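You operate a simulated robot arm through the tools that you are given. There is no shell and no other tool.

You are at the controls of a simulated robot arm. One attempt, no reset.

## Task
Loosen the grey knob, fit the shim the gap screen asks for, retighten.
Fine: draw the old shim right out first.

The check looks at the end state, three seconds after you hand in, the way a careful person would. Anything else that was tipped, shoved, dropped, spilled or broken makes it a failure.

## Robot
A 7-joint arm with a two-finger parallel gripper, fixed in place. Base frame: the origin is at the foot of the arm, x ahead of it, y to its left, z up. Units: m, degrees, N and s.
Its first joint turns from -132.0 to 132.0 degrees. Payload 3.91 kg.
The tool frame sits at the grasp point between the pads (the TCP): z along the fingers, y along the line on which they close. The tips reach 0.03 m beyond it. Largest opening 0.11 m; finger width 0.02, thickness 0.01; the body of the gripper, 0.048 by 0.112 m, starts 0.055 m behind the TCP.
Orientation is that of the tool frame in the base frame, as a unit quaternion [x, y, z, w]. With the fingers straight down and closing along the base's y, the tool's x points along the base's -x, its y along +y and its z along -z.

## Interface
- The arm moves only by the tool servo_tool. Its argument "plan" is one flat list of numbers, 7 for each row, row after row: the gripper command, from -1 (fully open) to 1 (shut), values between in proportion, then the shift along the tool's x, y, z in units of 100 mm (1.0 is 100 mm), then the turn, a rotation vector about the tool's x, y, z in units of 120 degrees (1.0 is 120 degrees). In form: [gripper, x, y, z, rx, ry, rz, gripper, x, y, z, rx, ry, rz, ...]. A call has 1 to 20 rows; each row is the pose to reach, as a shift and turn from the pose commanded when the call began, along the tool's axes at that moment. A call with a number of a shift or a turn outside -1 to 1 is refused whole. A row lasts 0.2 s, in which the tool goes at most 0.05 m and 8.6 degrees; a call with a longer step from one row to the next is refused whole, and so is a gripper value outside its range. Where a pose cannot be reached the arm comes as near as it can. A force on the tool above 60 N (or 10 N above the force at the start of the call, whichever is more), or a blocked arm, ends the call early, and 0.2 s more pass. Each finger travels about 0.108 m/s and halts on what it meets, pressing with about 22 N; the grip force reading is that of the motor and also rises with nothing between the fingers. The clock runs only during rows and for 0.2 s after the last one: add rows that repeat a pose to give the fingers time. It gives the time, the measured TCP pose, the force on the tool (base axes), the opening and the grip force at its end, in the units of the frame above (readings bear some noise), with the torque about the TCP (base axes, N m) and any sound that the robot's microphone picked up, and new pictures: "show" is both (left out), scene, wrist or none.
- Cameras (640 x 400 px; columns grow to the right, rows downward): "scene" is fixed at [0.4005, 0.6512, 1.3362]; the picture's right is [0.16, 0.99, 0.00], its down [0.66, -0.11, -0.75] and it looks along [-0.74, 0.12, -0.66] (base axes); focal length 214 px, centre (320, 200). "wrist" rides on the gripper at [0.072, 0.017, -0.103] in the tool frame; the picture's right is [-0.23, 0.97, 0.00], its down [-0.76, -0.18, -0.62] and it looks along [-0.61, -0.14, 0.78] (tool axes); focal length 222 px, centre (320, 200). There is no depth. A picture from a camera that has moved, and an enlarged one, comes with that camera's place and axes in the base frame and with its lens.
- zoom(camera, box): a new picture of the part [left, top, right, bottom] of that camera's present view, enlarged. No time passes.
- job_done(): hands the job in; it is judged then, once.

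Places have to be worked out from the pictures, the camera data and where the tool is seen. Open the gripper and draw the arm clear of the work before you hand the job in, unless the task says otherwise.

The tools are called after "Emit:" by a JSON object that holds its "name" and its "arguments". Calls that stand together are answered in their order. servo_tool: Moves the arm, as the interface text tells. Its arguments: {"type":"object","properties":{"plan":{"type":"array"},"show":{"type":"string","enum":["both","scene","wrist","none"]}},"required":["plan"]} The other tools are called the same way: zoom (camera, box) takes an enlarged picture of a part of a camera's view; job_done () hands the job in.

At the start:

```text
time_s: 0.0
tool_pos: [-0.02, 0.5617, 1.1625]
ee_rot: [0.0, 1.0, 0.0, 0.0]
wrist_force: [-0.3, -0.4, 0.0]
moment: [0.0, -0.03, 0.02]
finger_gap: 0.1101
grasp_force: 0.1
```

scene: 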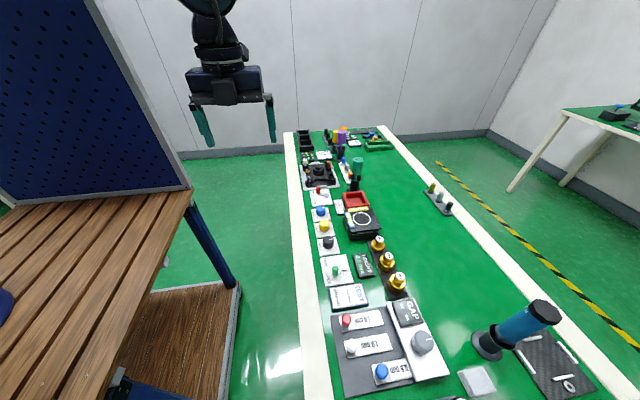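
wrist: 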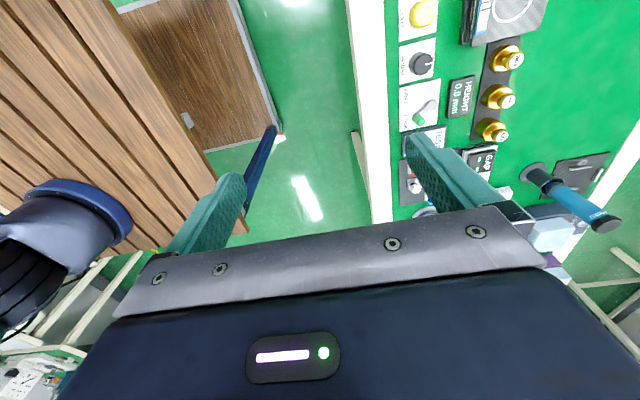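

The first pictures show a long table with many devices; I'll enlarge the part of the scene with the "GAP" screen, the grey knob and the shims to read them.

Emit:
{"name": "zoom", "arguments": {"camera": "scene", "box": [310, 270, 470, 400]}}

Emit:
{"name": "zoom", "arguments": {"camera": "scene", "box": [440, 280, 640, 400]}}

Emit:
{"name": "zoom", "arguments": {"camera": "scene", "box": [290, 170, 450, 290]}}

Emit:
{"name": "zoom", "arguments": {"camera": "wrist", "box": [380, 60, 640, 220]}}

```text
3.08 times, centred on (390, 335) of scene
camera zoom: at [0.4005, 0.6512, 1.3362], right [0.16, 0.99, 0.0], down [0.66, -0.11, -0.75], along [-0.74, 0.12, -0.66], focal length 660 px, centre (105, -215)
```

zoom: 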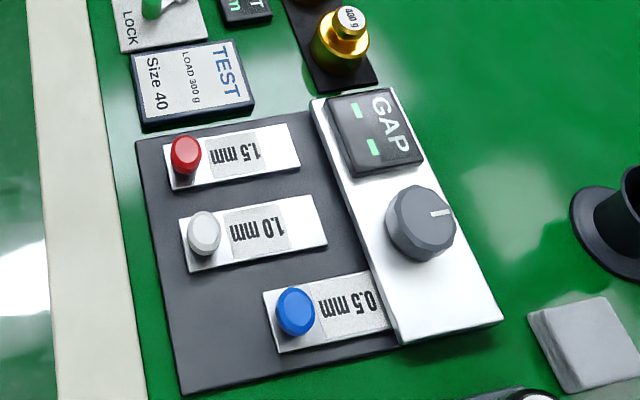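

```text
3.20 times, centred on (540, 340) of scene
camera zoom: at [0.4005, 0.6512, 1.3362], right [0.16, 0.99, 0.0], down [0.66, -0.11, -0.75], along [-0.74, 0.12, -0.66], focal length 686 px, centre (-384, -248)
```

zoom: 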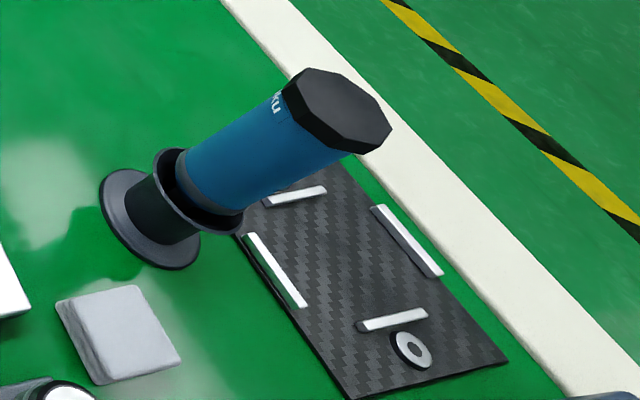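

```text
3.33 times, centred on (370, 230) of scene
camera zoom: at [0.4005, 0.6512, 1.3362], right [0.16, 0.99, 0.0], down [0.66, -0.11, -0.75], along [-0.74, 0.12, -0.66], focal length 715 px, centre (153, 100)
```

zoom: 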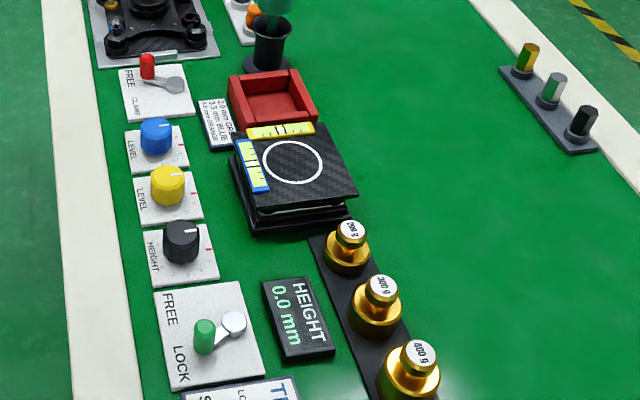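

```text
2.46 times, centred on (510, 140) of wrist
camera zoom: at [-0.0918, 0.5782, 1.2661], right [0.23, 0.97, 0.0], down [0.76, -0.18, 0.62], along [0.61, -0.14, -0.78], focal length 547 px, centre (-148, 348)
```

zoom: 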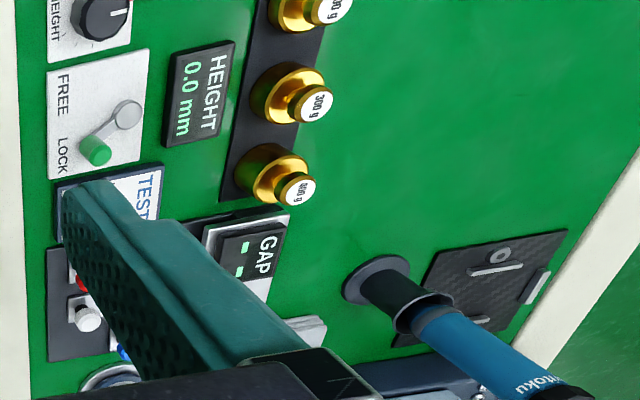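

The GAP screen shows "--", and the blue 0.5 mm shim is fitted in the white block while the red 1.5 mm and white 1.0 mm shims are parked. I place the tabletop near z 0.78, the knob near (0.30, 0.88), the blue handle near (0.326, 0.788) and a tall blue tool near (0.32, 1.04). I'll move in steps to a look-out pose above the device.

Emit:
{"name": "servo_tool", "arguments": {"plan": [-1, -0.25, 0.22, 0.12, 0, 0, 0, -1, -0.5, 0.44, 0.24, 0, 0, 0, -1, -0.75, 0.66, 0.36, 0, 0, 0, -1, -1, 0.88, 0.48, 0, 0, 0], "show": "none"}}

```text
time_s: 1.0
tool_pos: [0.0813, 0.6495, 1.1146]
ee_rot: [0.0, 1.0, 0.0, 0.0]
wrist_force: [-0.4, -0.7, 0.4]
moment: [0.0, -0.05, -0.02]
finger_gap: 0.11
grasp_force: 0.0
```

The arm reached (0.081, 0.650, 1.115) as commanded with no contact. I continue towards (0.18, 0.74, 1.06) above the device.

Emit:
{"name": "servo_tool", "arguments": {"plan": [-1, -0.25, 0.22, 0.12, 0, 0, 0, -1, -0.5, 0.44, 0.24, 0, 0, 0, -1, -0.75, 0.66, 0.36, 0, 0, 0, -1, -1, 0.88, 0.48, 0, 0, 0], "show": "both"}}

```text
time_s: 2.0
tool_pos: [0.1822, 0.7372, 1.0658]
ee_rot: [0.0, 1.0, 0.001, 0.0]
wrist_force: [-0.1, -0.5, 1.1]
moment: [0.05, 0.0, -0.03]
finger_gap: 0.1101
grasp_force: 0.2
camera wrist: at [0.1083, 0.7537, 1.1711], right [0.23, 0.97, 0.0], down [0.76, -0.18, 0.62], along [0.61, -0.14, -0.78], focal length 222 px, centre (320, 200)
```

scene: 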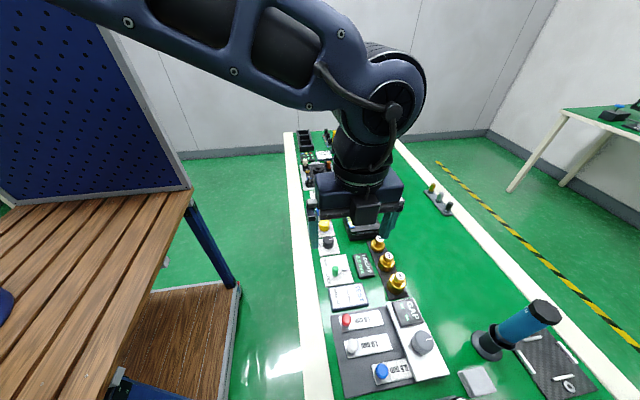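
wrist: 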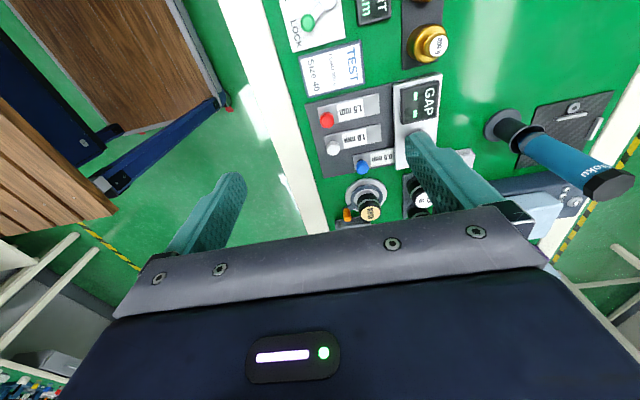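

The arm is at (0.182, 0.737, 1.066). I zoom the wrist view on the device and on the things beyond it (larger x) to map positions and look for labels.

Emit:
{"name": "zoom", "arguments": {"camera": "wrist", "box": [290, 65, 450, 165]}}

Emit:
{"name": "zoom", "arguments": {"camera": "wrist", "box": [320, 140, 480, 240]}}

Emit:
{"name": "zoom", "arguments": {"camera": "wrist", "box": [460, 80, 640, 260]}}

```text
4.00 times, centred on (370, 115) of wrist
camera zoom: at [0.1083, 0.7537, 1.1711], right [0.23, 0.97, 0.0], down [0.76, -0.18, 0.62], along [0.61, -0.14, -0.78], focal length 888 px, centre (120, 540)
```

zoom: 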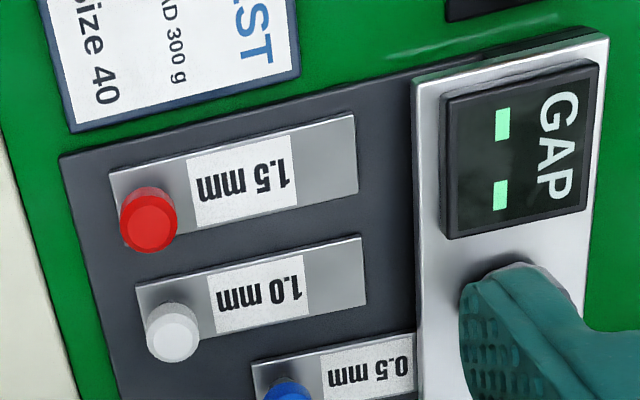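

```text
4.00 times, centred on (400, 190) of wrist
camera zoom: at [0.1083, 0.7537, 1.1711], right [0.23, 0.97, 0.0], down [0.76, -0.18, 0.62], along [0.61, -0.14, -0.78], focal length 888 px, centre (0, 240)
```

zoom: 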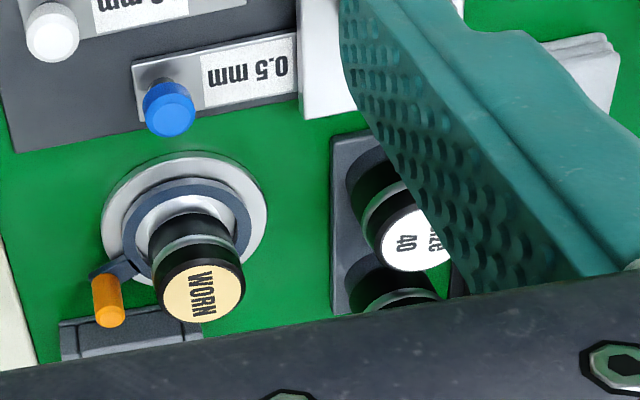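

```text
2.22 times, centred on (550, 170) of wrist
camera zoom: at [0.1083, 0.7537, 1.1711], right [0.23, 0.97, 0.0], down [0.76, -0.18, 0.62], along [0.61, -0.14, -0.78], focal length 494 px, centre (-191, 267)
```

zoom: 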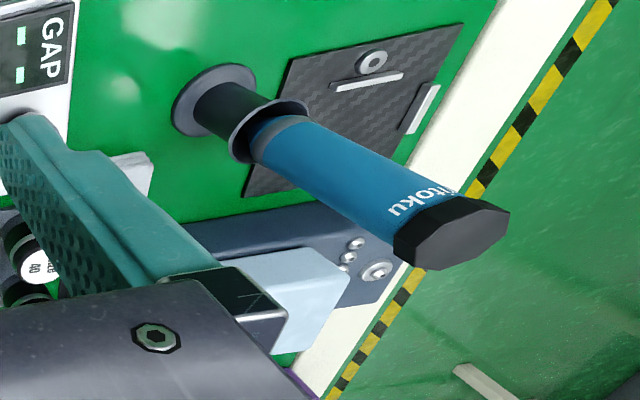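

The WORN stack stands about (0.416, 0.785) with top near z 0.85, which is clear of my work area. I move over the block so the knob shows between the fingers for a close look.

Emit:
{"name": "servo_tool", "arguments": {"plan": [-1, -0.15, 0.25, 0.16, 0, 0, 0, -1, -0.3, 0.5, 0.32, 0, 0, 0, -1, -0.45, 0.75, 0.48, 0, 0, 0, -1, -0.58, 1.0, 0.64, 0, 0, 0], "show": "both"}}

```text
time_s: 3.0
tool_pos: [0.2381, 0.8373, 1.0019]
ee_rot: [0.0, 1.0, 0.0, 0.0]
wrist_force: [-0.5, -1.1, 0.6]
moment: [0.04, 0.01, -0.01]
finger_gap: 0.1103
grasp_force: 0.2
camera wrist: at [0.1659, 0.8544, 1.1067], right [0.23, 0.97, 0.0], down [0.76, -0.18, 0.62], along [0.61, -0.14, -0.78], focal length 222 px, centre (320, 200)
```

scene: 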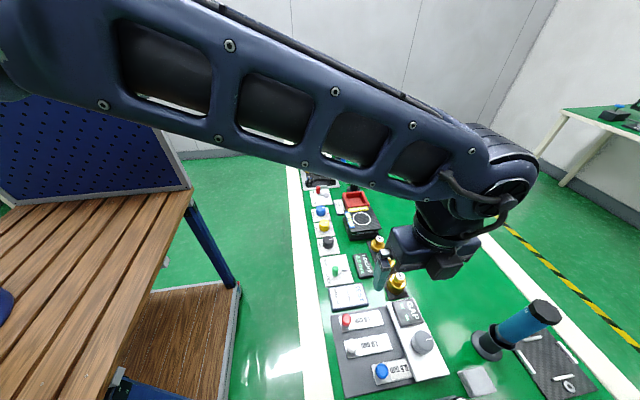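
wrist: 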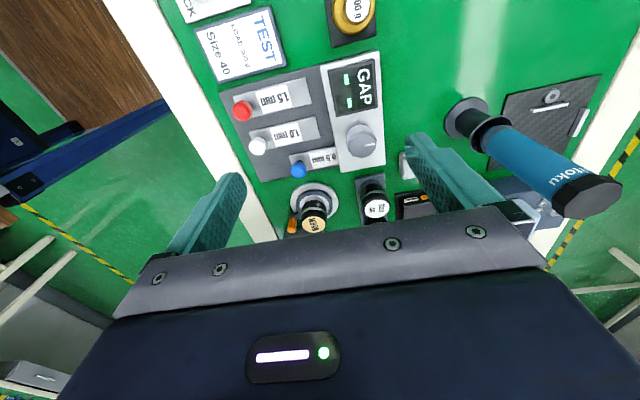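

The knob and all three shims are now in clear view between the fingers. I zoom in tightly for detail and positions.

Emit:
{"name": "zoom", "arguments": {"camera": "wrist", "box": [310, 50, 406, 190]}}

Emit:
{"name": "zoom", "arguments": {"camera": "wrist", "box": [215, 70, 345, 190]}}

Emit:
{"name": "zoom", "arguments": {"camera": "scene", "box": [360, 320, 456, 392]}}

```text
2.86 times, centred on (358, 120) of wrist
camera zoom: at [0.1659, 0.8544, 1.1067], right [0.23, 0.97, 0.0], down [0.76, -0.18, 0.62], along [0.61, -0.14, -0.78], focal length 635 px, centre (211, 429)
```

zoom: 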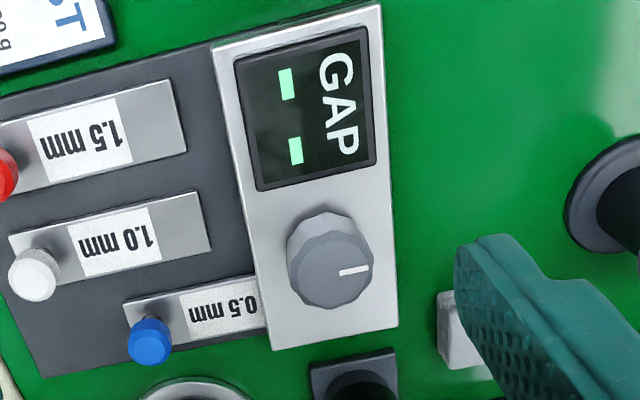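

```text
3.33 times, centred on (280, 130) of wrist
camera zoom: at [0.1659, 0.8544, 1.1067], right [0.23, 0.97, 0.0], down [0.76, -0.18, 0.62], along [0.61, -0.14, -0.78], focal length 740 px, centre (453, 433)
```

zoom: 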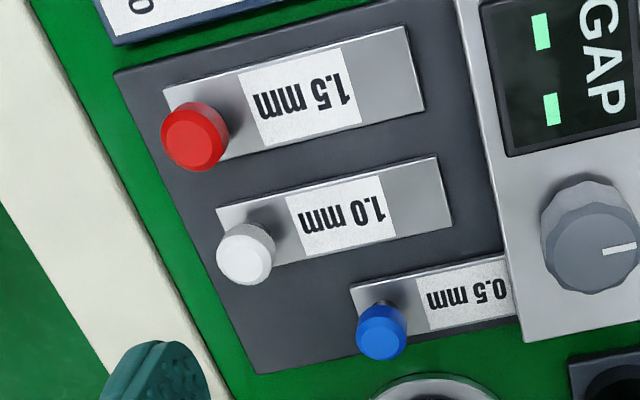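

```text
5.56 times, centred on (408, 356) of scene
camera zoom: at [0.4005, 0.6512, 1.3362], right [0.16, 0.99, 0.0], down [0.66, -0.11, -0.75], along [-0.74, 0.12, -0.66], focal length 1192 px, centre (-169, -667)
```

zoom: 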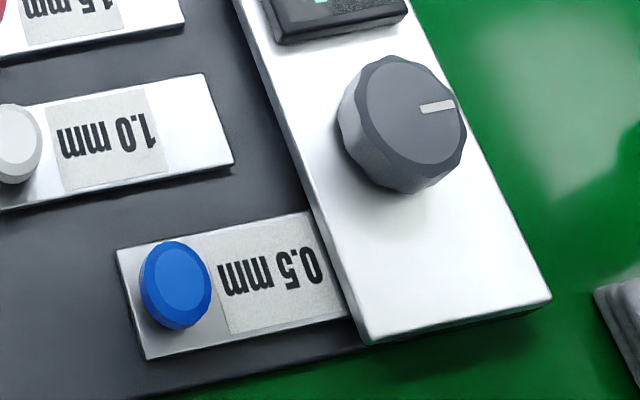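

Triangulating, I get the knob top centre at about (0.303, 0.882, 0.830), the block top at z about 0.805, and handles at x 0.230/0.280/0.330, so each shim has its own lane along y. Before going lower I check how the arm's wrist housing sits relative to the tall blue tool.

Emit:
{"name": "zoom", "arguments": {"camera": "scene", "box": [360, 120, 580, 370]}}

Emit:
{"name": "zoom", "arguments": {"camera": "wrist", "box": [400, 60, 640, 260]}}

```text
1.60 times, centred on (470, 245) of scene
camera zoom: at [0.4005, 0.6512, 1.3362], right [0.16, 0.99, 0.0], down [0.66, -0.11, -0.75], along [-0.74, 0.12, -0.66], focal length 343 px, centre (80, 128)
```

zoom: 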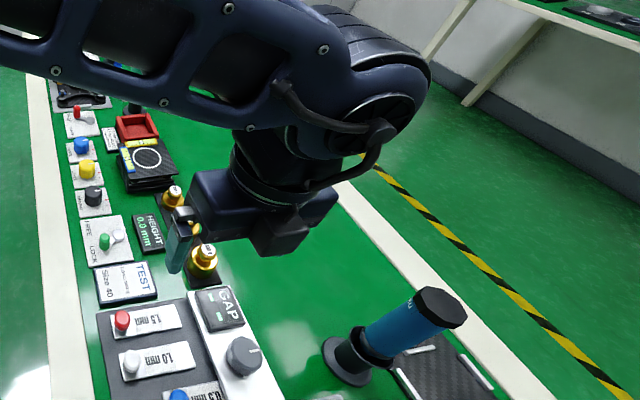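

```text
2.00 times, centred on (520, 160) of wrist
camera zoom: at [0.1659, 0.8544, 1.1067], right [0.23, 0.97, 0.0], down [0.76, -0.18, 0.62], along [0.61, -0.14, -0.78], focal length 444 px, centre (-80, 280)
```

zoom: 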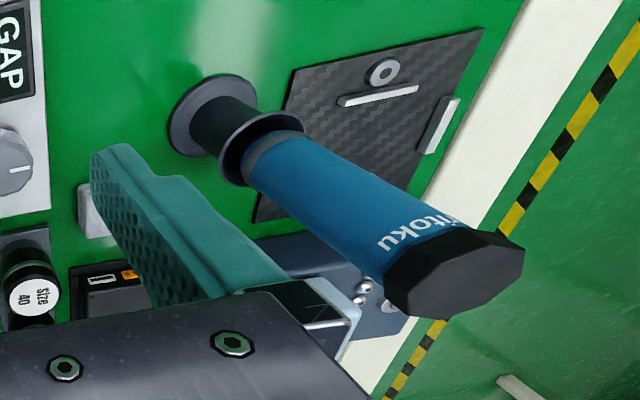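

The wrist housing stays more than 0.12 m above the tool point and short of the blue tool in y, so a descent on the knob should clear it. I move above the knob at z about 0.93 with the gripper part-closed to about 70 mm, then look.

Emit:
{"name": "servo_tool", "arguments": {"plan": [-0.3, -0.16, 0.11, 0.18, 0, 0, 0, -0.3, -0.32, 0.22, 0.36, 0, 0, 0, -0.3, -0.48, 0.33, 0.54, 0, 0, 0, -0.3, -0.65, 0.45, 0.72, 0, 0, 0, -0.3, -0.65, 0.45, 0.72, 0, 0, 0], "show": "both"}}

```text
time_s: 4.2
tool_pos: [0.3038, 0.8817, 0.9281]
ee_rot: [0.0, 1.0, 0.0, 0.0]
wrist_force: [0.1, -0.2, -0.1]
moment: [0.03, 0.03, 0.0]
finger_gap: 0.0714
grasp_force: 0.0
camera wrist: at [0.2318, 0.8988, 1.0329], right [0.23, 0.97, 0.0], down [0.76, -0.18, 0.62], along [0.61, -0.14, -0.78], focal length 222 px, centre (320, 200)
```

scene: 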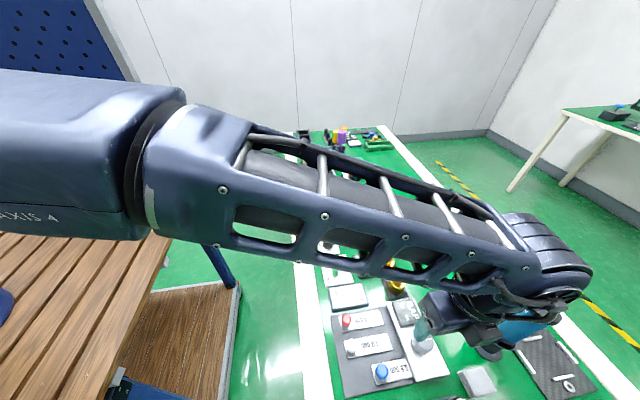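
wrist: 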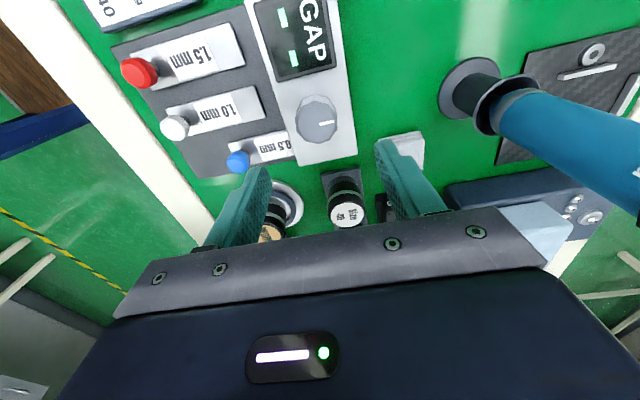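

The knob sits between the fingers in the wrist view. I zoom on the knob and on the arm near the blue tool to check clearances.

Emit:
{"name": "zoom", "arguments": {"camera": "scene", "box": [400, 190, 620, 400]}}

Emit:
{"name": "zoom", "arguments": {"camera": "wrist", "box": [220, 70, 460, 220]}}

Emit:
{"name": "zoom", "arguments": {"camera": "wrist", "box": [400, 40, 640, 260]}}

```text
1.90 times, centred on (510, 295) of scene
camera zoom: at [0.4005, 0.6512, 1.3362], right [0.16, 0.99, 0.0], down [0.66, -0.11, -0.75], along [-0.74, 0.12, -0.66], focal length 408 px, centre (-42, 19)
```

zoom: 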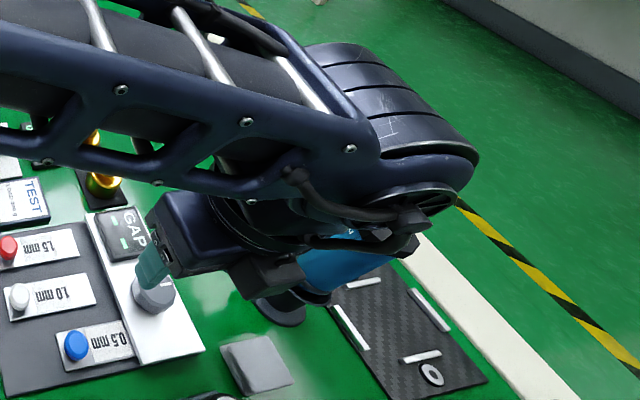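

```text
2.67 times, centred on (340, 145) of wrist
camera zoom: at [0.2318, 0.8988, 1.0329], right [0.23, 0.97, 0.0], down [0.76, -0.18, 0.62], along [0.61, -0.14, -0.78], focal length 592 px, centre (267, 347)
```

zoom: 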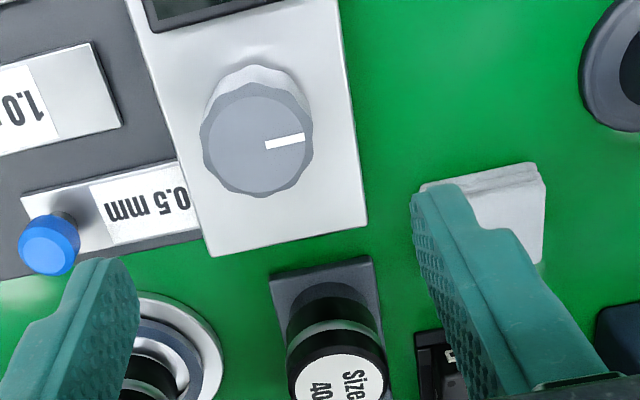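

```text
1.82 times, centred on (520, 150) of wrist
camera zoom: at [0.2318, 0.8988, 1.0329], right [0.23, 0.97, 0.0], down [0.76, -0.18, 0.62], along [0.61, -0.14, -0.78], focal length 404 px, centre (-44, 291)
```

zoom: 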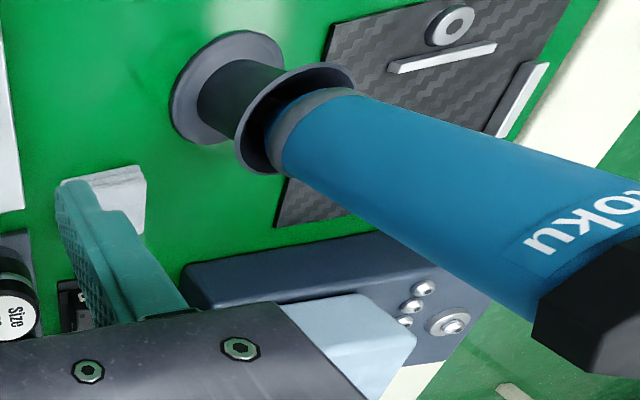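

The arm housing is well above and inboard of the blue tool. Relative to the tool axis, the knob centre appears about 3 mm toward −x and 2.5 mm toward −y, so I correct that and descend to z about 0.87, with the tips still above the knob, and look again.

Emit:
{"name": "servo_tool", "arguments": {"plan": [-0.3, 0.03, -0.025, 0.2, 0, 0, 0, -0.3, 0.03, -0.025, 0.4, 0, 0, 0, -0.3, 0.03, -0.025, 0.58, 0, 0, 0, -0.3, 0.03, -0.025, 0.58, 0, 0, 0], "show": "both"}}

```text
time_s: 5.2
tool_pos: [0.3019, 0.8799, 0.8718]
ee_rot: [0.0, 1.0, 0.001, 0.001]
wrist_force: [0.0, -0.7, 0.0]
moment: [0.0, -0.02, -0.03]
finger_gap: 0.0715
grasp_force: 0.1
camera wrist: at [0.2281, 0.8964, 0.9761], right [0.23, 0.97, 0.0], down [0.76, -0.18, 0.62], along [0.61, -0.14, -0.78], focal length 222 px, centre (320, 200)
```

scene: 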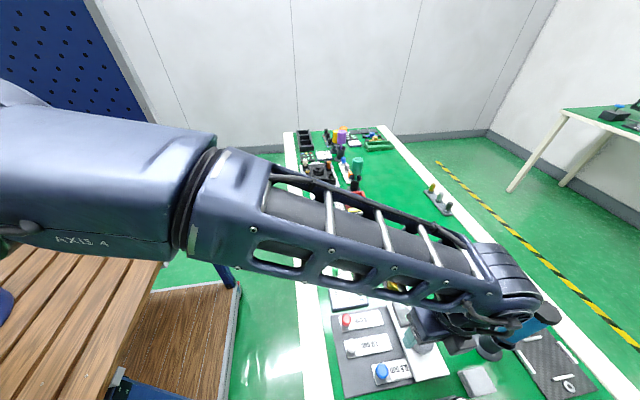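
wrist: 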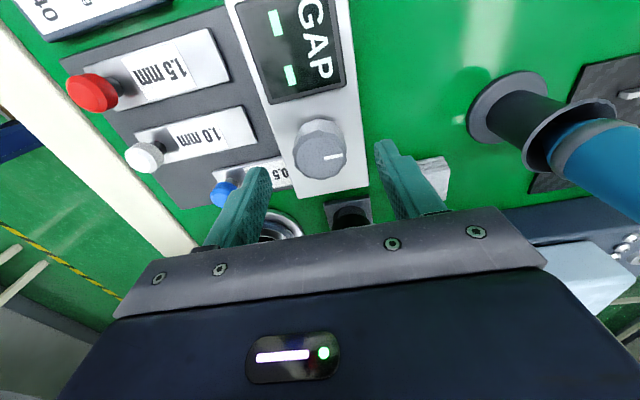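

The tips are now just above the knob's top; I zoom in to check the centring.

Emit:
{"name": "zoom", "arguments": {"camera": "wrist", "box": [220, 100, 420, 220]}}

Emit:
{"name": "zoom", "arguments": {"camera": "scene", "box": [380, 270, 580, 395]}}

```text
3.20 times, centred on (320, 160) of wrist
camera zoom: at [0.2281, 0.8964, 0.9761], right [0.23, 0.97, 0.0], down [0.76, -0.18, 0.62], along [0.61, -0.14, -0.78], focal length 711 px, centre (320, 328)
```

zoom: 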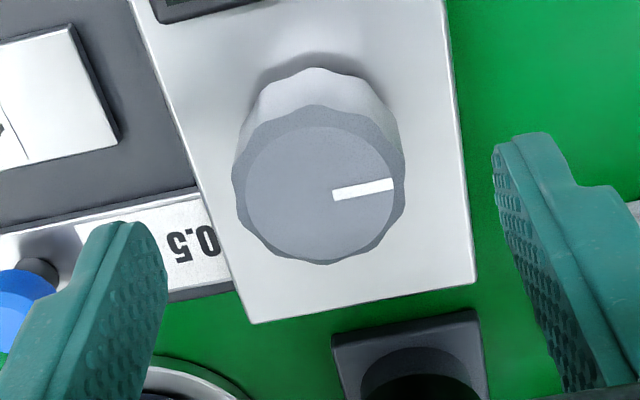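

```text
3.20 times, centred on (480, 332) of scene
camera zoom: at [0.4005, 0.6512, 1.3362], right [0.16, 0.99, 0.0], down [0.66, -0.11, -0.75], along [-0.74, 0.12, -0.66], focal length 686 px, centre (-192, -224)
```

zoom: 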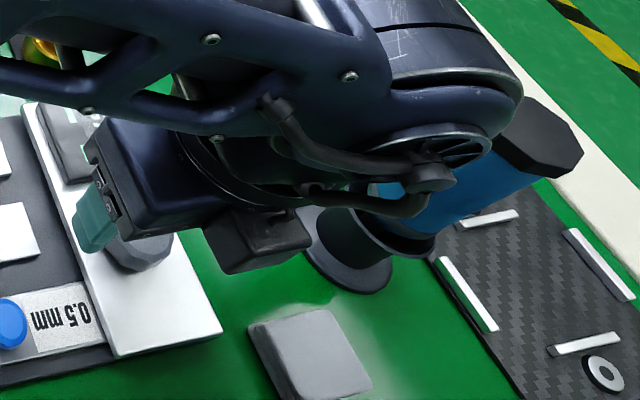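

The knob is centred between the fingers to about 1 mm. I descend 29 mm (tips about 7 mm above the block top) and close the fingers on the knob.

Emit:
{"name": "servo_tool", "arguments": {"plan": [-0.3, -0.01, 0, 0.1, 0, 0, 0, -0.3, -0.01, 0, 0.2, 0, 0, 0, -0.3, -0.01, 0, 0.29, 0, 0, 0, -0.3, -0.01, 0, 0.29, 0, 0, 0], "show": "wrist"}}

```text
time_s: 6.2
tool_pos: [0.3023, 0.8804, 0.8431]
ee_rot: [0.0, 1.0, -0.001, 0.001]
wrist_force: [0.4, 0.3, 0.2]
moment: [0.01, 0.0, -0.01]
finger_gap: 0.0715
grasp_force: 0.0
camera wrist: at [0.229, 0.8967, 0.9474], right [0.23, 0.97, 0.0], down [0.76, -0.18, 0.62], along [0.61, -0.14, -0.78], focal length 222 px, centre (320, 200)
```

wrist: 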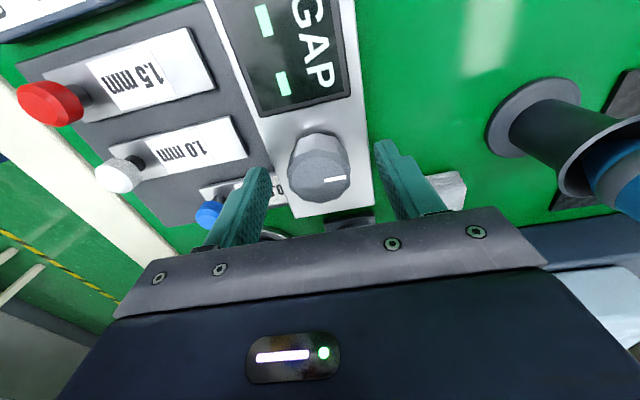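

There is no contact and the knob is centred between the fingers. I close on it now.

Emit:
{"name": "servo_tool", "arguments": {"plan": [1, 0, 0, 0, 0, 0, 0, 1, 0, 0, 0, 0, 0, 0, 1, 0, 0, 0, 0, 0, 0], "show": "wrist"}}

```text
time_s: 7.0
tool_pos: [0.3023, 0.8797, 0.8431]
ee_rot: [0.0, 1.0, 0.0, 0.0]
wrist_force: [0.1, -4.2, -0.7]
moment: [0.44, -0.04, 0.02]
finger_gap: 0.0375
grasp_force: 45.2
camera wrist: at [0.229, 0.8966, 0.9474], right [0.23, 0.97, 0.0], down [0.76, -0.18, 0.62], along [0.61, -0.14, -0.78], focal length 222 px, centre (320, 200)
```

wrist: 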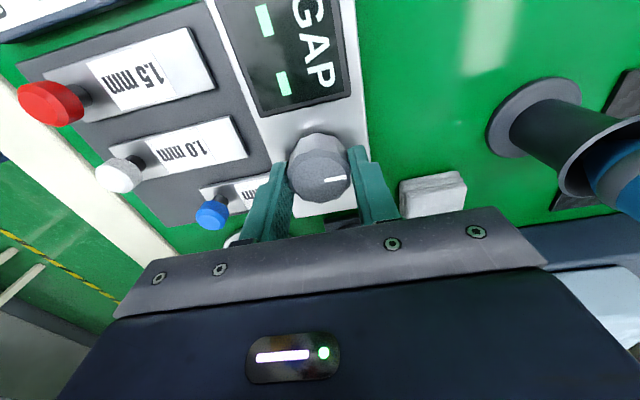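

The knob is gripped (gap 37.5 mm, motor 45 N) with only 4 N side load. I try a counter-clockwise turn (seen from above) of 30° and read the torque and the screen.

Emit:
{"name": "servo_tool", "arguments": {"plan": [1, 0, 0, 0, 0, 0, -0.0625, 1, 0, 0, 0, 0, 0, -0.125, 1, 0, 0, 0, 0, 0, -0.1875, 1, 0, 0, 0, 0, 0, -0.25], "show": "both"}}

```text
time_s: 8.0
tool_pos: [0.3015, 0.8806, 0.8436]
ee_rot: [-0.259, 0.966, 0.0, 0.0]
wrist_force: [-4.6, 12.8, 0.2]
moment: [0.01, 0.1, -0.38]
finger_gap: 0.0373
grasp_force: 44.9
camera wrist: at [0.2298, 0.8584, 0.9475], right [-0.29, 0.96, 0.0], down [0.75, 0.23, 0.62], along [0.6, 0.18, -0.78], focal length 222 px, centre (320, 200)
```

scene: 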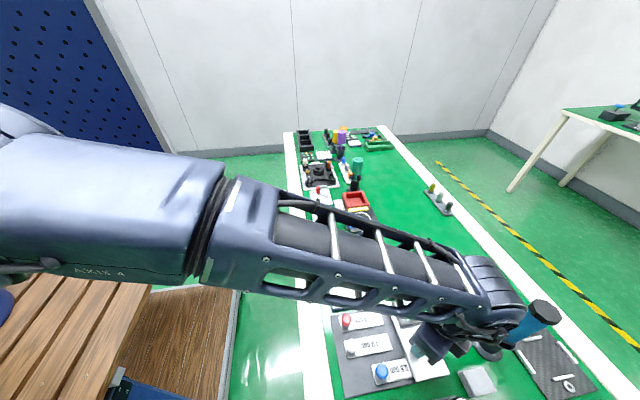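
wrist: 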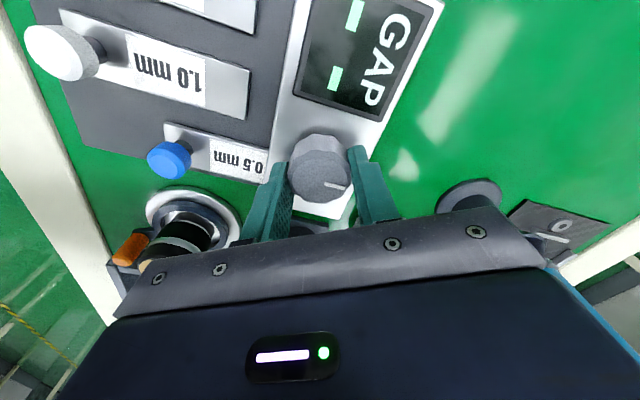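

The torque is −0.38 N·m about z with 13 N side force. I zoom in to see whether the pointer turned with the fingers or slipped.

Emit:
{"name": "zoom", "arguments": {"camera": "wrist", "box": [240, 110, 400, 220]}}

Emit:
{"name": "zoom", "arguments": {"camera": "wrist", "box": [280, 0, 460, 130]}}

```text
3.64 times, centred on (320, 165) of wrist
camera zoom: at [0.2298, 0.8584, 0.9475], right [-0.29, 0.96, 0.0], down [0.75, 0.23, 0.62], along [0.6, 0.18, -0.78], focal length 808 px, centre (320, 327)
```

zoom: 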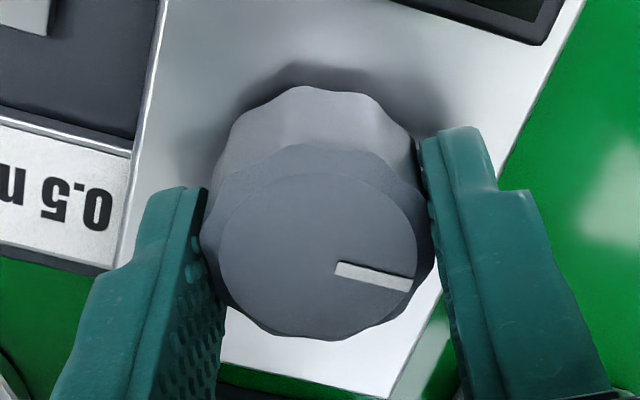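

```text
3.08 times, centred on (370, 65) of wrist
camera zoom: at [0.2298, 0.8584, 0.9475], right [-0.29, 0.96, 0.0], down [0.75, 0.23, 0.62], along [0.6, 0.18, -0.78], focal length 684 px, centre (166, 615)
```

zoom: 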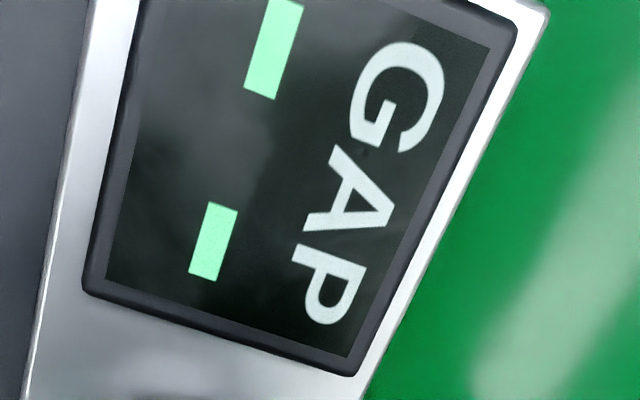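

The pointer still points to +y: the fingers slipped 30° round a knob that did not move, so counter-clockwise seems blocked (already hard against that stop). I turn back 30° clockwise while gripping and see whether the knob follows.

Emit:
{"name": "servo_tool", "arguments": {"plan": [1, 0, 0, 0, 0, 0, 0.0625, 1, 0, 0, 0, 0, 0, 0.125, 1, 0, 0, 0, 0, 0, 0.1875, 1, 0, 0, 0, 0, 0, 0.25], "show": "wrist"}}

Emit:
{"name": "zoom", "arguments": {"camera": "wrist", "box": [240, 110, 400, 220]}}

```text
time_s: 9.0
tool_pos: [0.301, 0.88, 0.8422]
ee_rot: [0.001, 1.0, 0.0, 0.0]
wrist_force: [-9.6, 4.3, 5.8]
moment: [0.07, 0.3, -0.01]
finger_gap: 0.0374
grasp_force: 45.6
camera wrist: at [0.2286, 0.8967, 0.9475], right [0.23, 0.97, 0.0], down [0.76, -0.18, 0.62], along [0.61, -0.14, -0.78], focal length 222 px, centre (320, 200)
```

wrist: 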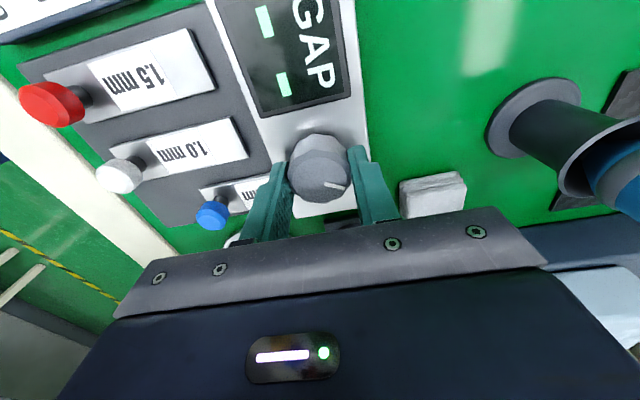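

```text
3.64 times, centred on (320, 165) of wrist
camera zoom: at [0.2286, 0.8967, 0.9475], right [0.23, 0.97, 0.0], down [0.76, -0.18, 0.62], along [0.61, -0.14, -0.78], focal length 808 px, centre (320, 327)
```

zoom: 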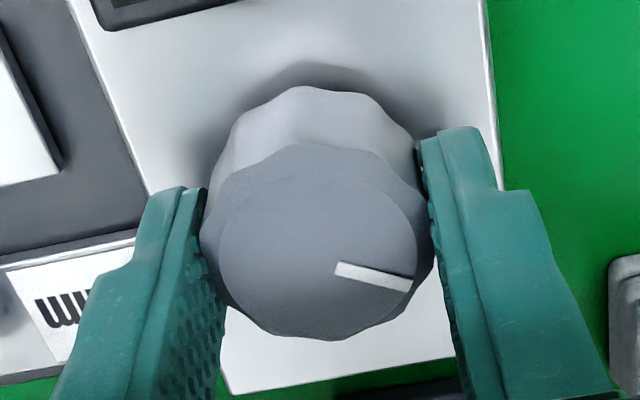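

The knob followed clockwise by 30° with almost no torque, so clockwise loosens. I turn another 30° clockwise and check the screen.

Emit:
{"name": "servo_tool", "arguments": {"plan": [1, 0, 0, 0, 0, 0, 0.0625, 1, 0, 0, 0, 0, 0, 0.125, 1, 0, 0, 0, 0, 0, 0.1875, 1, 0, 0, 0, 0, 0, 0.25], "show": "both"}}

Emit:
{"name": "zoom", "arguments": {"camera": "wrist", "box": [180, 0, 420, 220]}}

```text
time_s: 10.0
tool_pos: [0.302, 0.8799, 0.8438]
ee_rot: [0.259, 0.966, 0.0, -0.001]
wrist_force: [-16.7, -13.2, 8.9]
moment: [-0.26, 0.28, 0.04]
finger_gap: 0.0374
grasp_force: 45.1
camera wrist: at [0.2467, 0.93, 0.9475], right [0.69, 0.73, 0.0], down [0.57, -0.54, 0.62], along [0.45, -0.43, -0.78], focal length 222 px, centre (320, 200)
```

scene: 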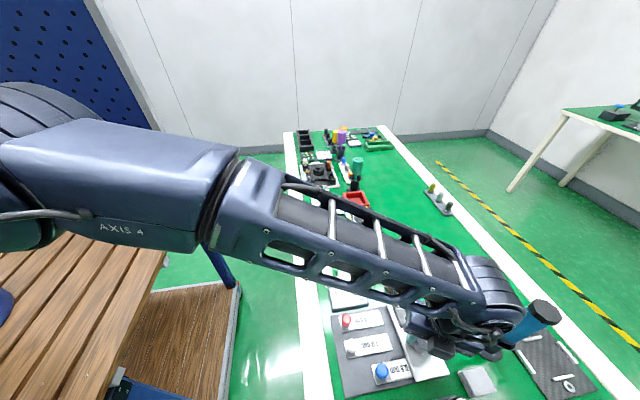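
wrist: 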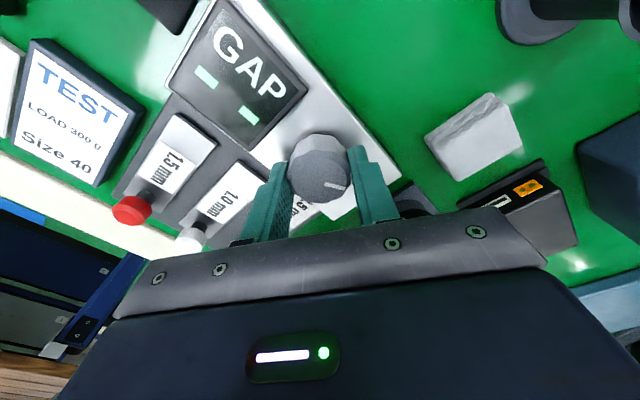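

```text
1.82 times, centred on (300, 110) of wrist
camera zoom: at [0.2467, 0.93, 0.9475], right [0.69, 0.73, 0.0], down [0.57, -0.54, 0.62], along [0.45, -0.43, -0.78], focal length 404 px, centre (356, 364)
```

zoom: 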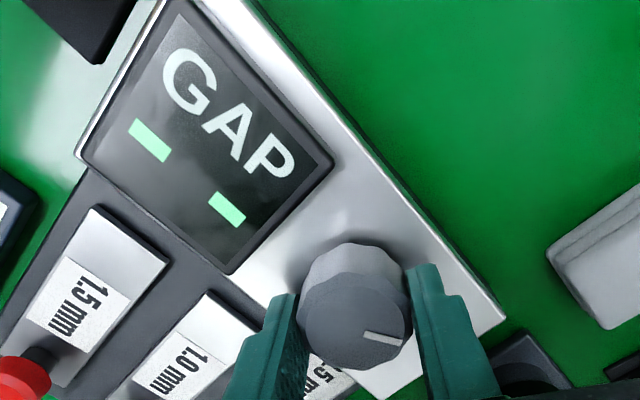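

The knob has followed 60° clockwise in total and the screen still shows "--"; side forces suggest the tool axis sits slightly +x of the knob axis. I open slightly, ratchet back 70° counter-clockwise with the fingers clear of the knob, shifting 1.2 mm toward −x, before regripping.

Emit:
{"name": "servo_tool", "arguments": {"plan": [-0.1, 0, 0, 0, 0, 0, 0, -0.1, 0, 0, 0, 0, 0, 0], "show": "wrist"}}

Emit:
{"name": "zoom", "arguments": {"camera": "wrist", "box": [200, 80, 440, 220]}}

```text
time_s: 10.6
tool_pos: [0.303, 0.8804, 0.8424]
ee_rot: [0.259, 0.966, 0.0, 0.0]
wrist_force: [0.0, -0.8, 1.1]
moment: [-0.04, -0.02, -0.02]
finger_gap: 0.0604
grasp_force: 0.0
camera wrist: at [0.248, 0.9304, 0.9471], right [0.68, 0.73, 0.0], down [0.57, -0.54, 0.62], along [0.45, -0.43, -0.78], focal length 222 px, centre (320, 200)
```

wrist: 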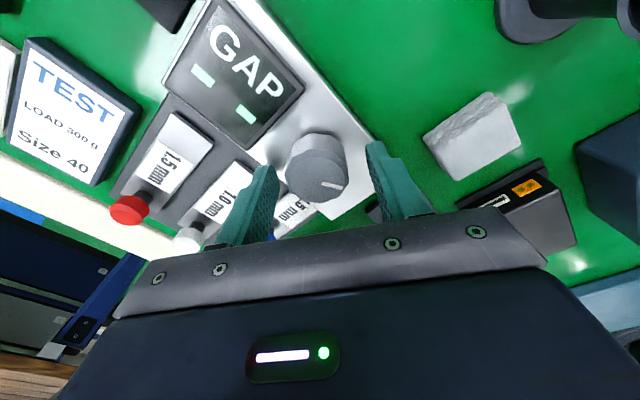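

```text
2.67 times, centred on (320, 150) of wrist
camera zoom: at [0.248, 0.9304, 0.9471], right [0.68, 0.73, 0.0], down [0.57, -0.54, 0.62], along [0.45, -0.43, -0.78], focal length 592 px, centre (320, 333)
```

zoom: 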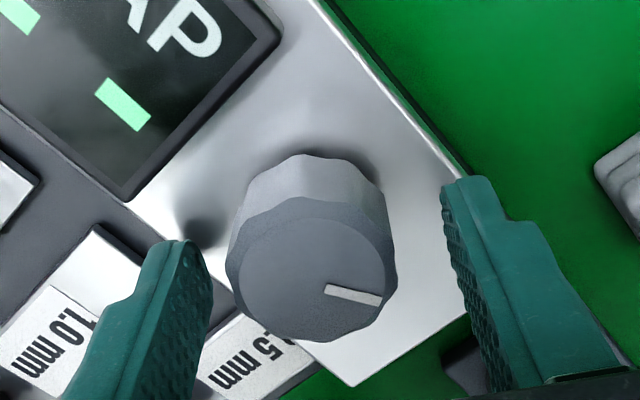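

With the fingers open, the knob centre appears about 1.3 mm off toward tool −y. I shift by that amount and ratchet back 70° counter-clockwise with the fingers open.

Emit:
{"name": "servo_tool", "arguments": {"plan": [-0.1, 0, -0.013, 0, 0, 0, -0.06, -0.1, 0, -0.013, 0, 0, 0, -0.12, -0.1, 0, -0.013, 0, 0, 0, -0.18, -0.1, 0, -0.013, 0, 0, 0, -0.24, -0.1, 0, -0.013, 0, 0, 0, -0.3, -0.1, 0, -0.013, 0, 0, 0, -0.36, -0.1, 0, -0.013, 0, 0, 0, -0.42, -0.1, 0, -0.013, 0, 0, 0, -0.48, -0.1, 0, -0.013, 0, 0, 0, -0.54, -0.1, 0, -0.013, 0, 0, 0, -0.5833, -0.1, 0, -0.013, 0, 0, 0, -0.5833], "show": "wrist"}}

Emit:
{"name": "zoom", "arguments": {"camera": "wrist", "box": [200, 80, 440, 220]}}

```text
time_s: 13.0
tool_pos: [0.3012, 0.8793, 0.8431]
ee_rot: [-0.342, 0.94, 0.0, 0.0]
wrist_force: [0.4, -0.7, 0.0]
moment: [0.0, -0.01, 0.01]
finger_gap: 0.0605
grasp_force: 0.0
camera wrist: at [0.2345, 0.845, 0.947], right [-0.45, 0.89, 0.0], down [0.7, 0.35, 0.62], along [0.56, 0.28, -0.78], focal length 222 px, centre (320, 200)
```

wrist: 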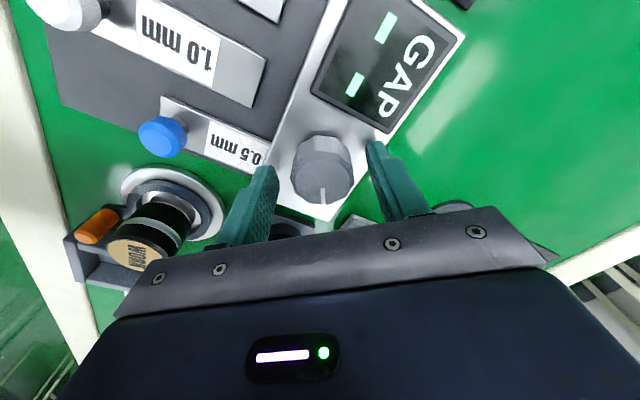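

```text
2.67 times, centred on (320, 150) of wrist
camera zoom: at [0.2345, 0.845, 0.947], right [-0.45, 0.89, 0.0], down [0.7, 0.35, 0.62], along [0.56, 0.28, -0.78], focal length 592 px, centre (320, 333)
```

zoom: 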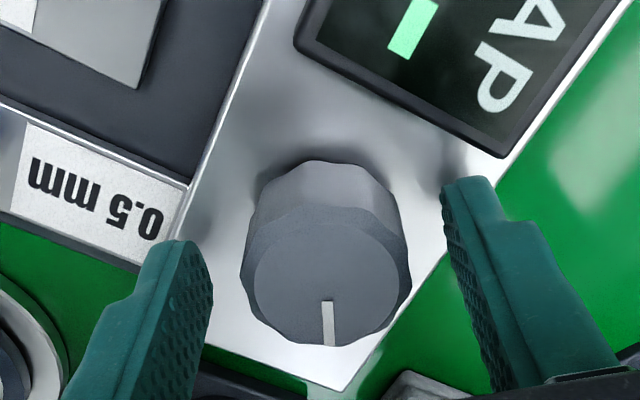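

The knob is centred within about 1 mm and its pointer is now about toward +x. I regrip here and check the side force.

Emit:
{"name": "servo_tool", "arguments": {"plan": [1, 0, 0, 0, 0, 0, 0, 1, 0, 0, 0, 0, 0, 0, 1, 0, 0, 0, 0, 0, 0], "show": "none"}}

```text
time_s: 13.8
tool_pos: [0.2997, 0.8802, 0.8433]
ee_rot: [-0.342, 0.94, 0.001, -0.001]
wrist_force: [-9.5, 21.5, -4.5]
moment: [0.98, -0.61, -0.04]
finger_gap: 0.0375
grasp_force: 44.7
```

The side force is 22 N along the closing line, meaning the knob axis sits about 2 mm to tool +y. I shift the tool 2 mm that way while gripping and read again.

Emit:
{"name": "servo_tool", "arguments": {"plan": [1, 0, 0.01, 0, 0, 0, 0, 1, 0, 0.02, 0, 0, 0, 0, 1, 0, 0.02, 0, 0, 0, 0], "show": "none"}}

```text
time_s: 14.6
tool_pos: [0.2997, 0.8804, 0.8427]
ee_rot: [-0.342, 0.94, -0.001, 0.001]
wrist_force: [-6.2, 3.5, 2.0]
moment: [-0.29, 0.23, 0.03]
finger_gap: 0.0375
grasp_force: 44.7
```

Side load is now small; the knob axis is near (0.300, 0.880). I turn clockwise another 35° and check torque and the screen.

Emit:
{"name": "servo_tool", "arguments": {"plan": [1, 0, 0.02, 0, 0, 0, 0.0583, 1, 0, 0.02, 0, 0, 0, 0.1167, 1, 0, 0.02, 0, 0, 0, 0.175, 1, 0, 0.02, 0, 0, 0, 0.2333, 1, 0, 0.02, 0, 0, 0, 0.2917], "show": "wrist"}}

Emit:
{"name": "zoom", "arguments": {"camera": "wrist", "box": [220, 0, 420, 220]}}

```text
time_s: 15.8
tool_pos: [0.3006, 0.8795, 0.842]
ee_rot: [-0.042, 0.999, 0.0, 0.0]
wrist_force: [3.7, -51.9, 5.3]
moment: [-0.5, 0.14, 0.03]
finger_gap: 0.0372
grasp_force: 44.9
camera wrist: at [0.226, 0.8907, 0.9469], right [0.14, 0.99, 0.0], down [0.77, -0.11, 0.62], along [0.62, -0.09, -0.78], focal length 222 px, centre (320, 200)
```

wrist: 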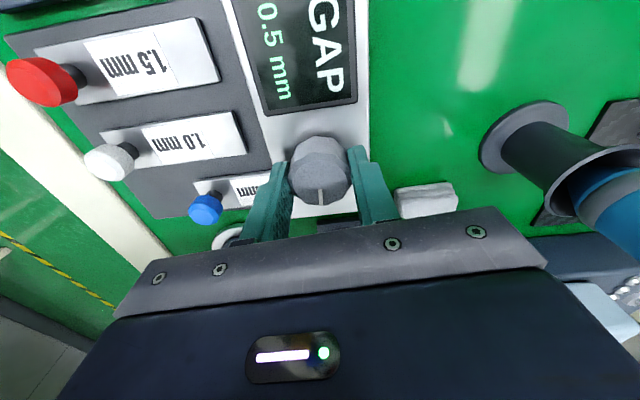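

```text
1.82 times, centred on (320, 110) of wrist
camera zoom: at [0.226, 0.8907, 0.9469], right [0.14, 0.99, 0.0], down [0.77, -0.11, 0.62], along [0.62, -0.09, -0.78], focal length 404 px, centre (320, 364)
```

zoom: 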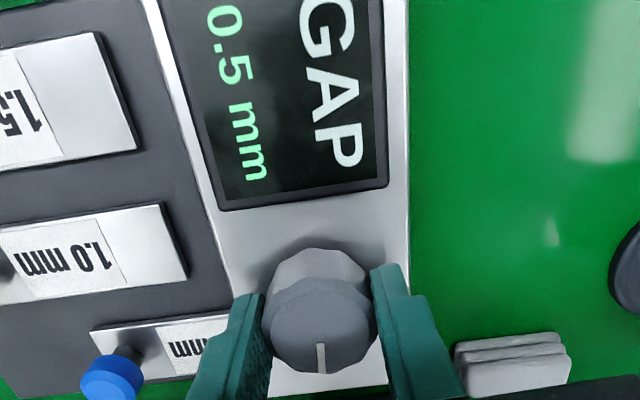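

The screen now reads "GAP 0.5 mm" and the pointer has turned 90° clockwise to +x, so the knob is loose. Side force is high (52 N), so I release the knob right away.

Emit:
{"name": "servo_tool", "arguments": {"plan": [-0.1, 0, 0, 0, 0, 0, 0, -0.1, 0, 0, 0, 0, 0, 0], "show": "wrist"}}

Emit:
{"name": "zoom", "arguments": {"camera": "wrist", "box": [200, 80, 440, 220]}}

```text
time_s: 16.4
tool_pos: [0.2987, 0.8827, 0.8432]
ee_rot: [-0.043, 0.999, 0.001, 0.0]
wrist_force: [0.0, -0.3, 0.0]
moment: [0.03, -0.01, 0.0]
finger_gap: 0.0605
grasp_force: 0.0
camera wrist: at [0.2246, 0.8925, 0.9473], right [0.14, 0.99, 0.0], down [0.77, -0.11, 0.62], along [0.62, -0.09, -0.78], focal length 222 px, centre (320, 200)
```

wrist: 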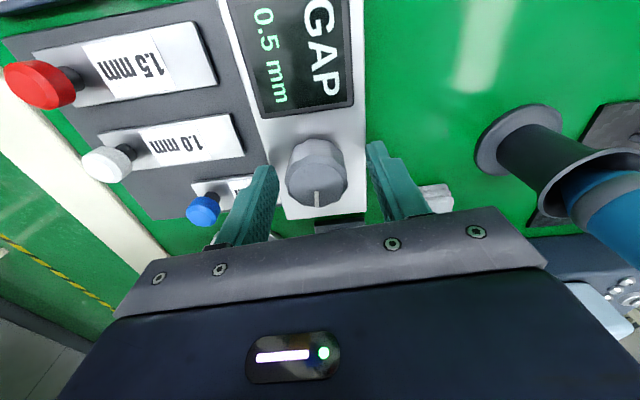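

```text
2.67 times, centred on (320, 150) of wrist
camera zoom: at [0.2246, 0.8925, 0.9473], right [0.14, 0.99, 0.0], down [0.77, -0.11, 0.62], along [0.62, -0.09, -0.78], focal length 592 px, centre (320, 333)
```

zoom: 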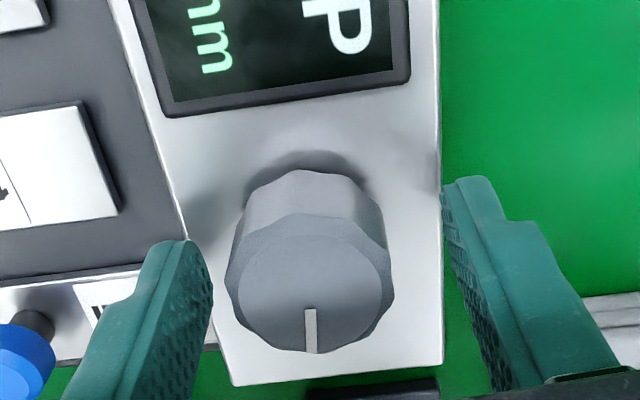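

I notice my last call added an extra 2 mm shift (shifts restart at each call), which explains the force; the knob axis is near (0.300, 0.880). The knob is free now, so I lift straight up 60 mm and square the tool back to 0°.

Emit:
{"name": "servo_tool", "arguments": {"plan": [-0.1, 0, 0, -0.2, 0, 0, 0, -0.1, 0, 0, -0.4, 0, 0, 0.02, -0.1, 0, 0, -0.6, 0, 0, 0.041, -0.1, 0, 0, -0.6, 0, 0, 0.041], "show": "both"}}

```text
time_s: 17.4
tool_pos: [0.2986, 0.8814, 0.9034]
ee_rot: [0.0, 1.0, 0.0, 0.0]
wrist_force: [0.3, 0.1, -0.2]
moment: [-0.01, -0.04, 0.01]
finger_gap: 0.0604
grasp_force: 0.1
camera wrist: at [0.226, 0.8983, 1.0076], right [0.23, 0.97, 0.0], down [0.76, -0.18, 0.62], along [0.61, -0.14, -0.78], focal length 222 px, centre (320, 200)
```

scene: 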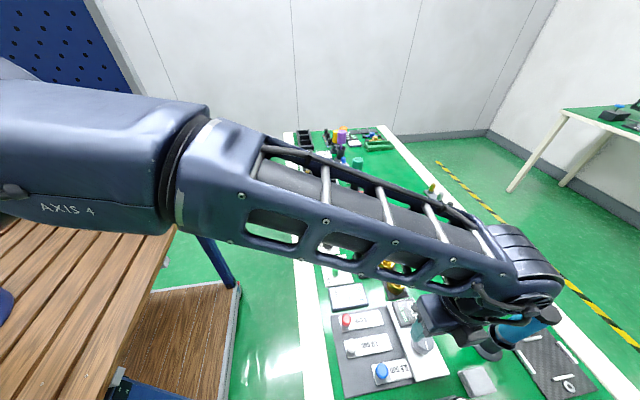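
wrist: 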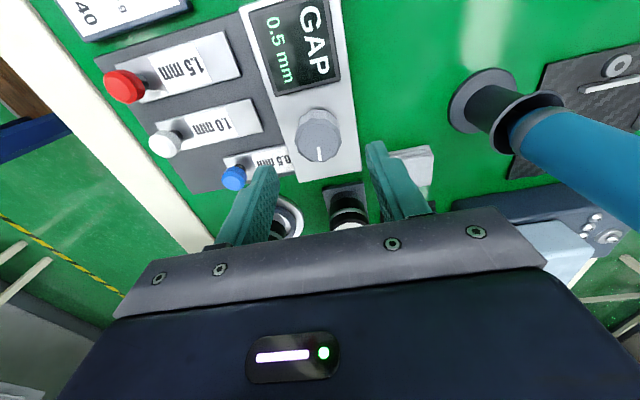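

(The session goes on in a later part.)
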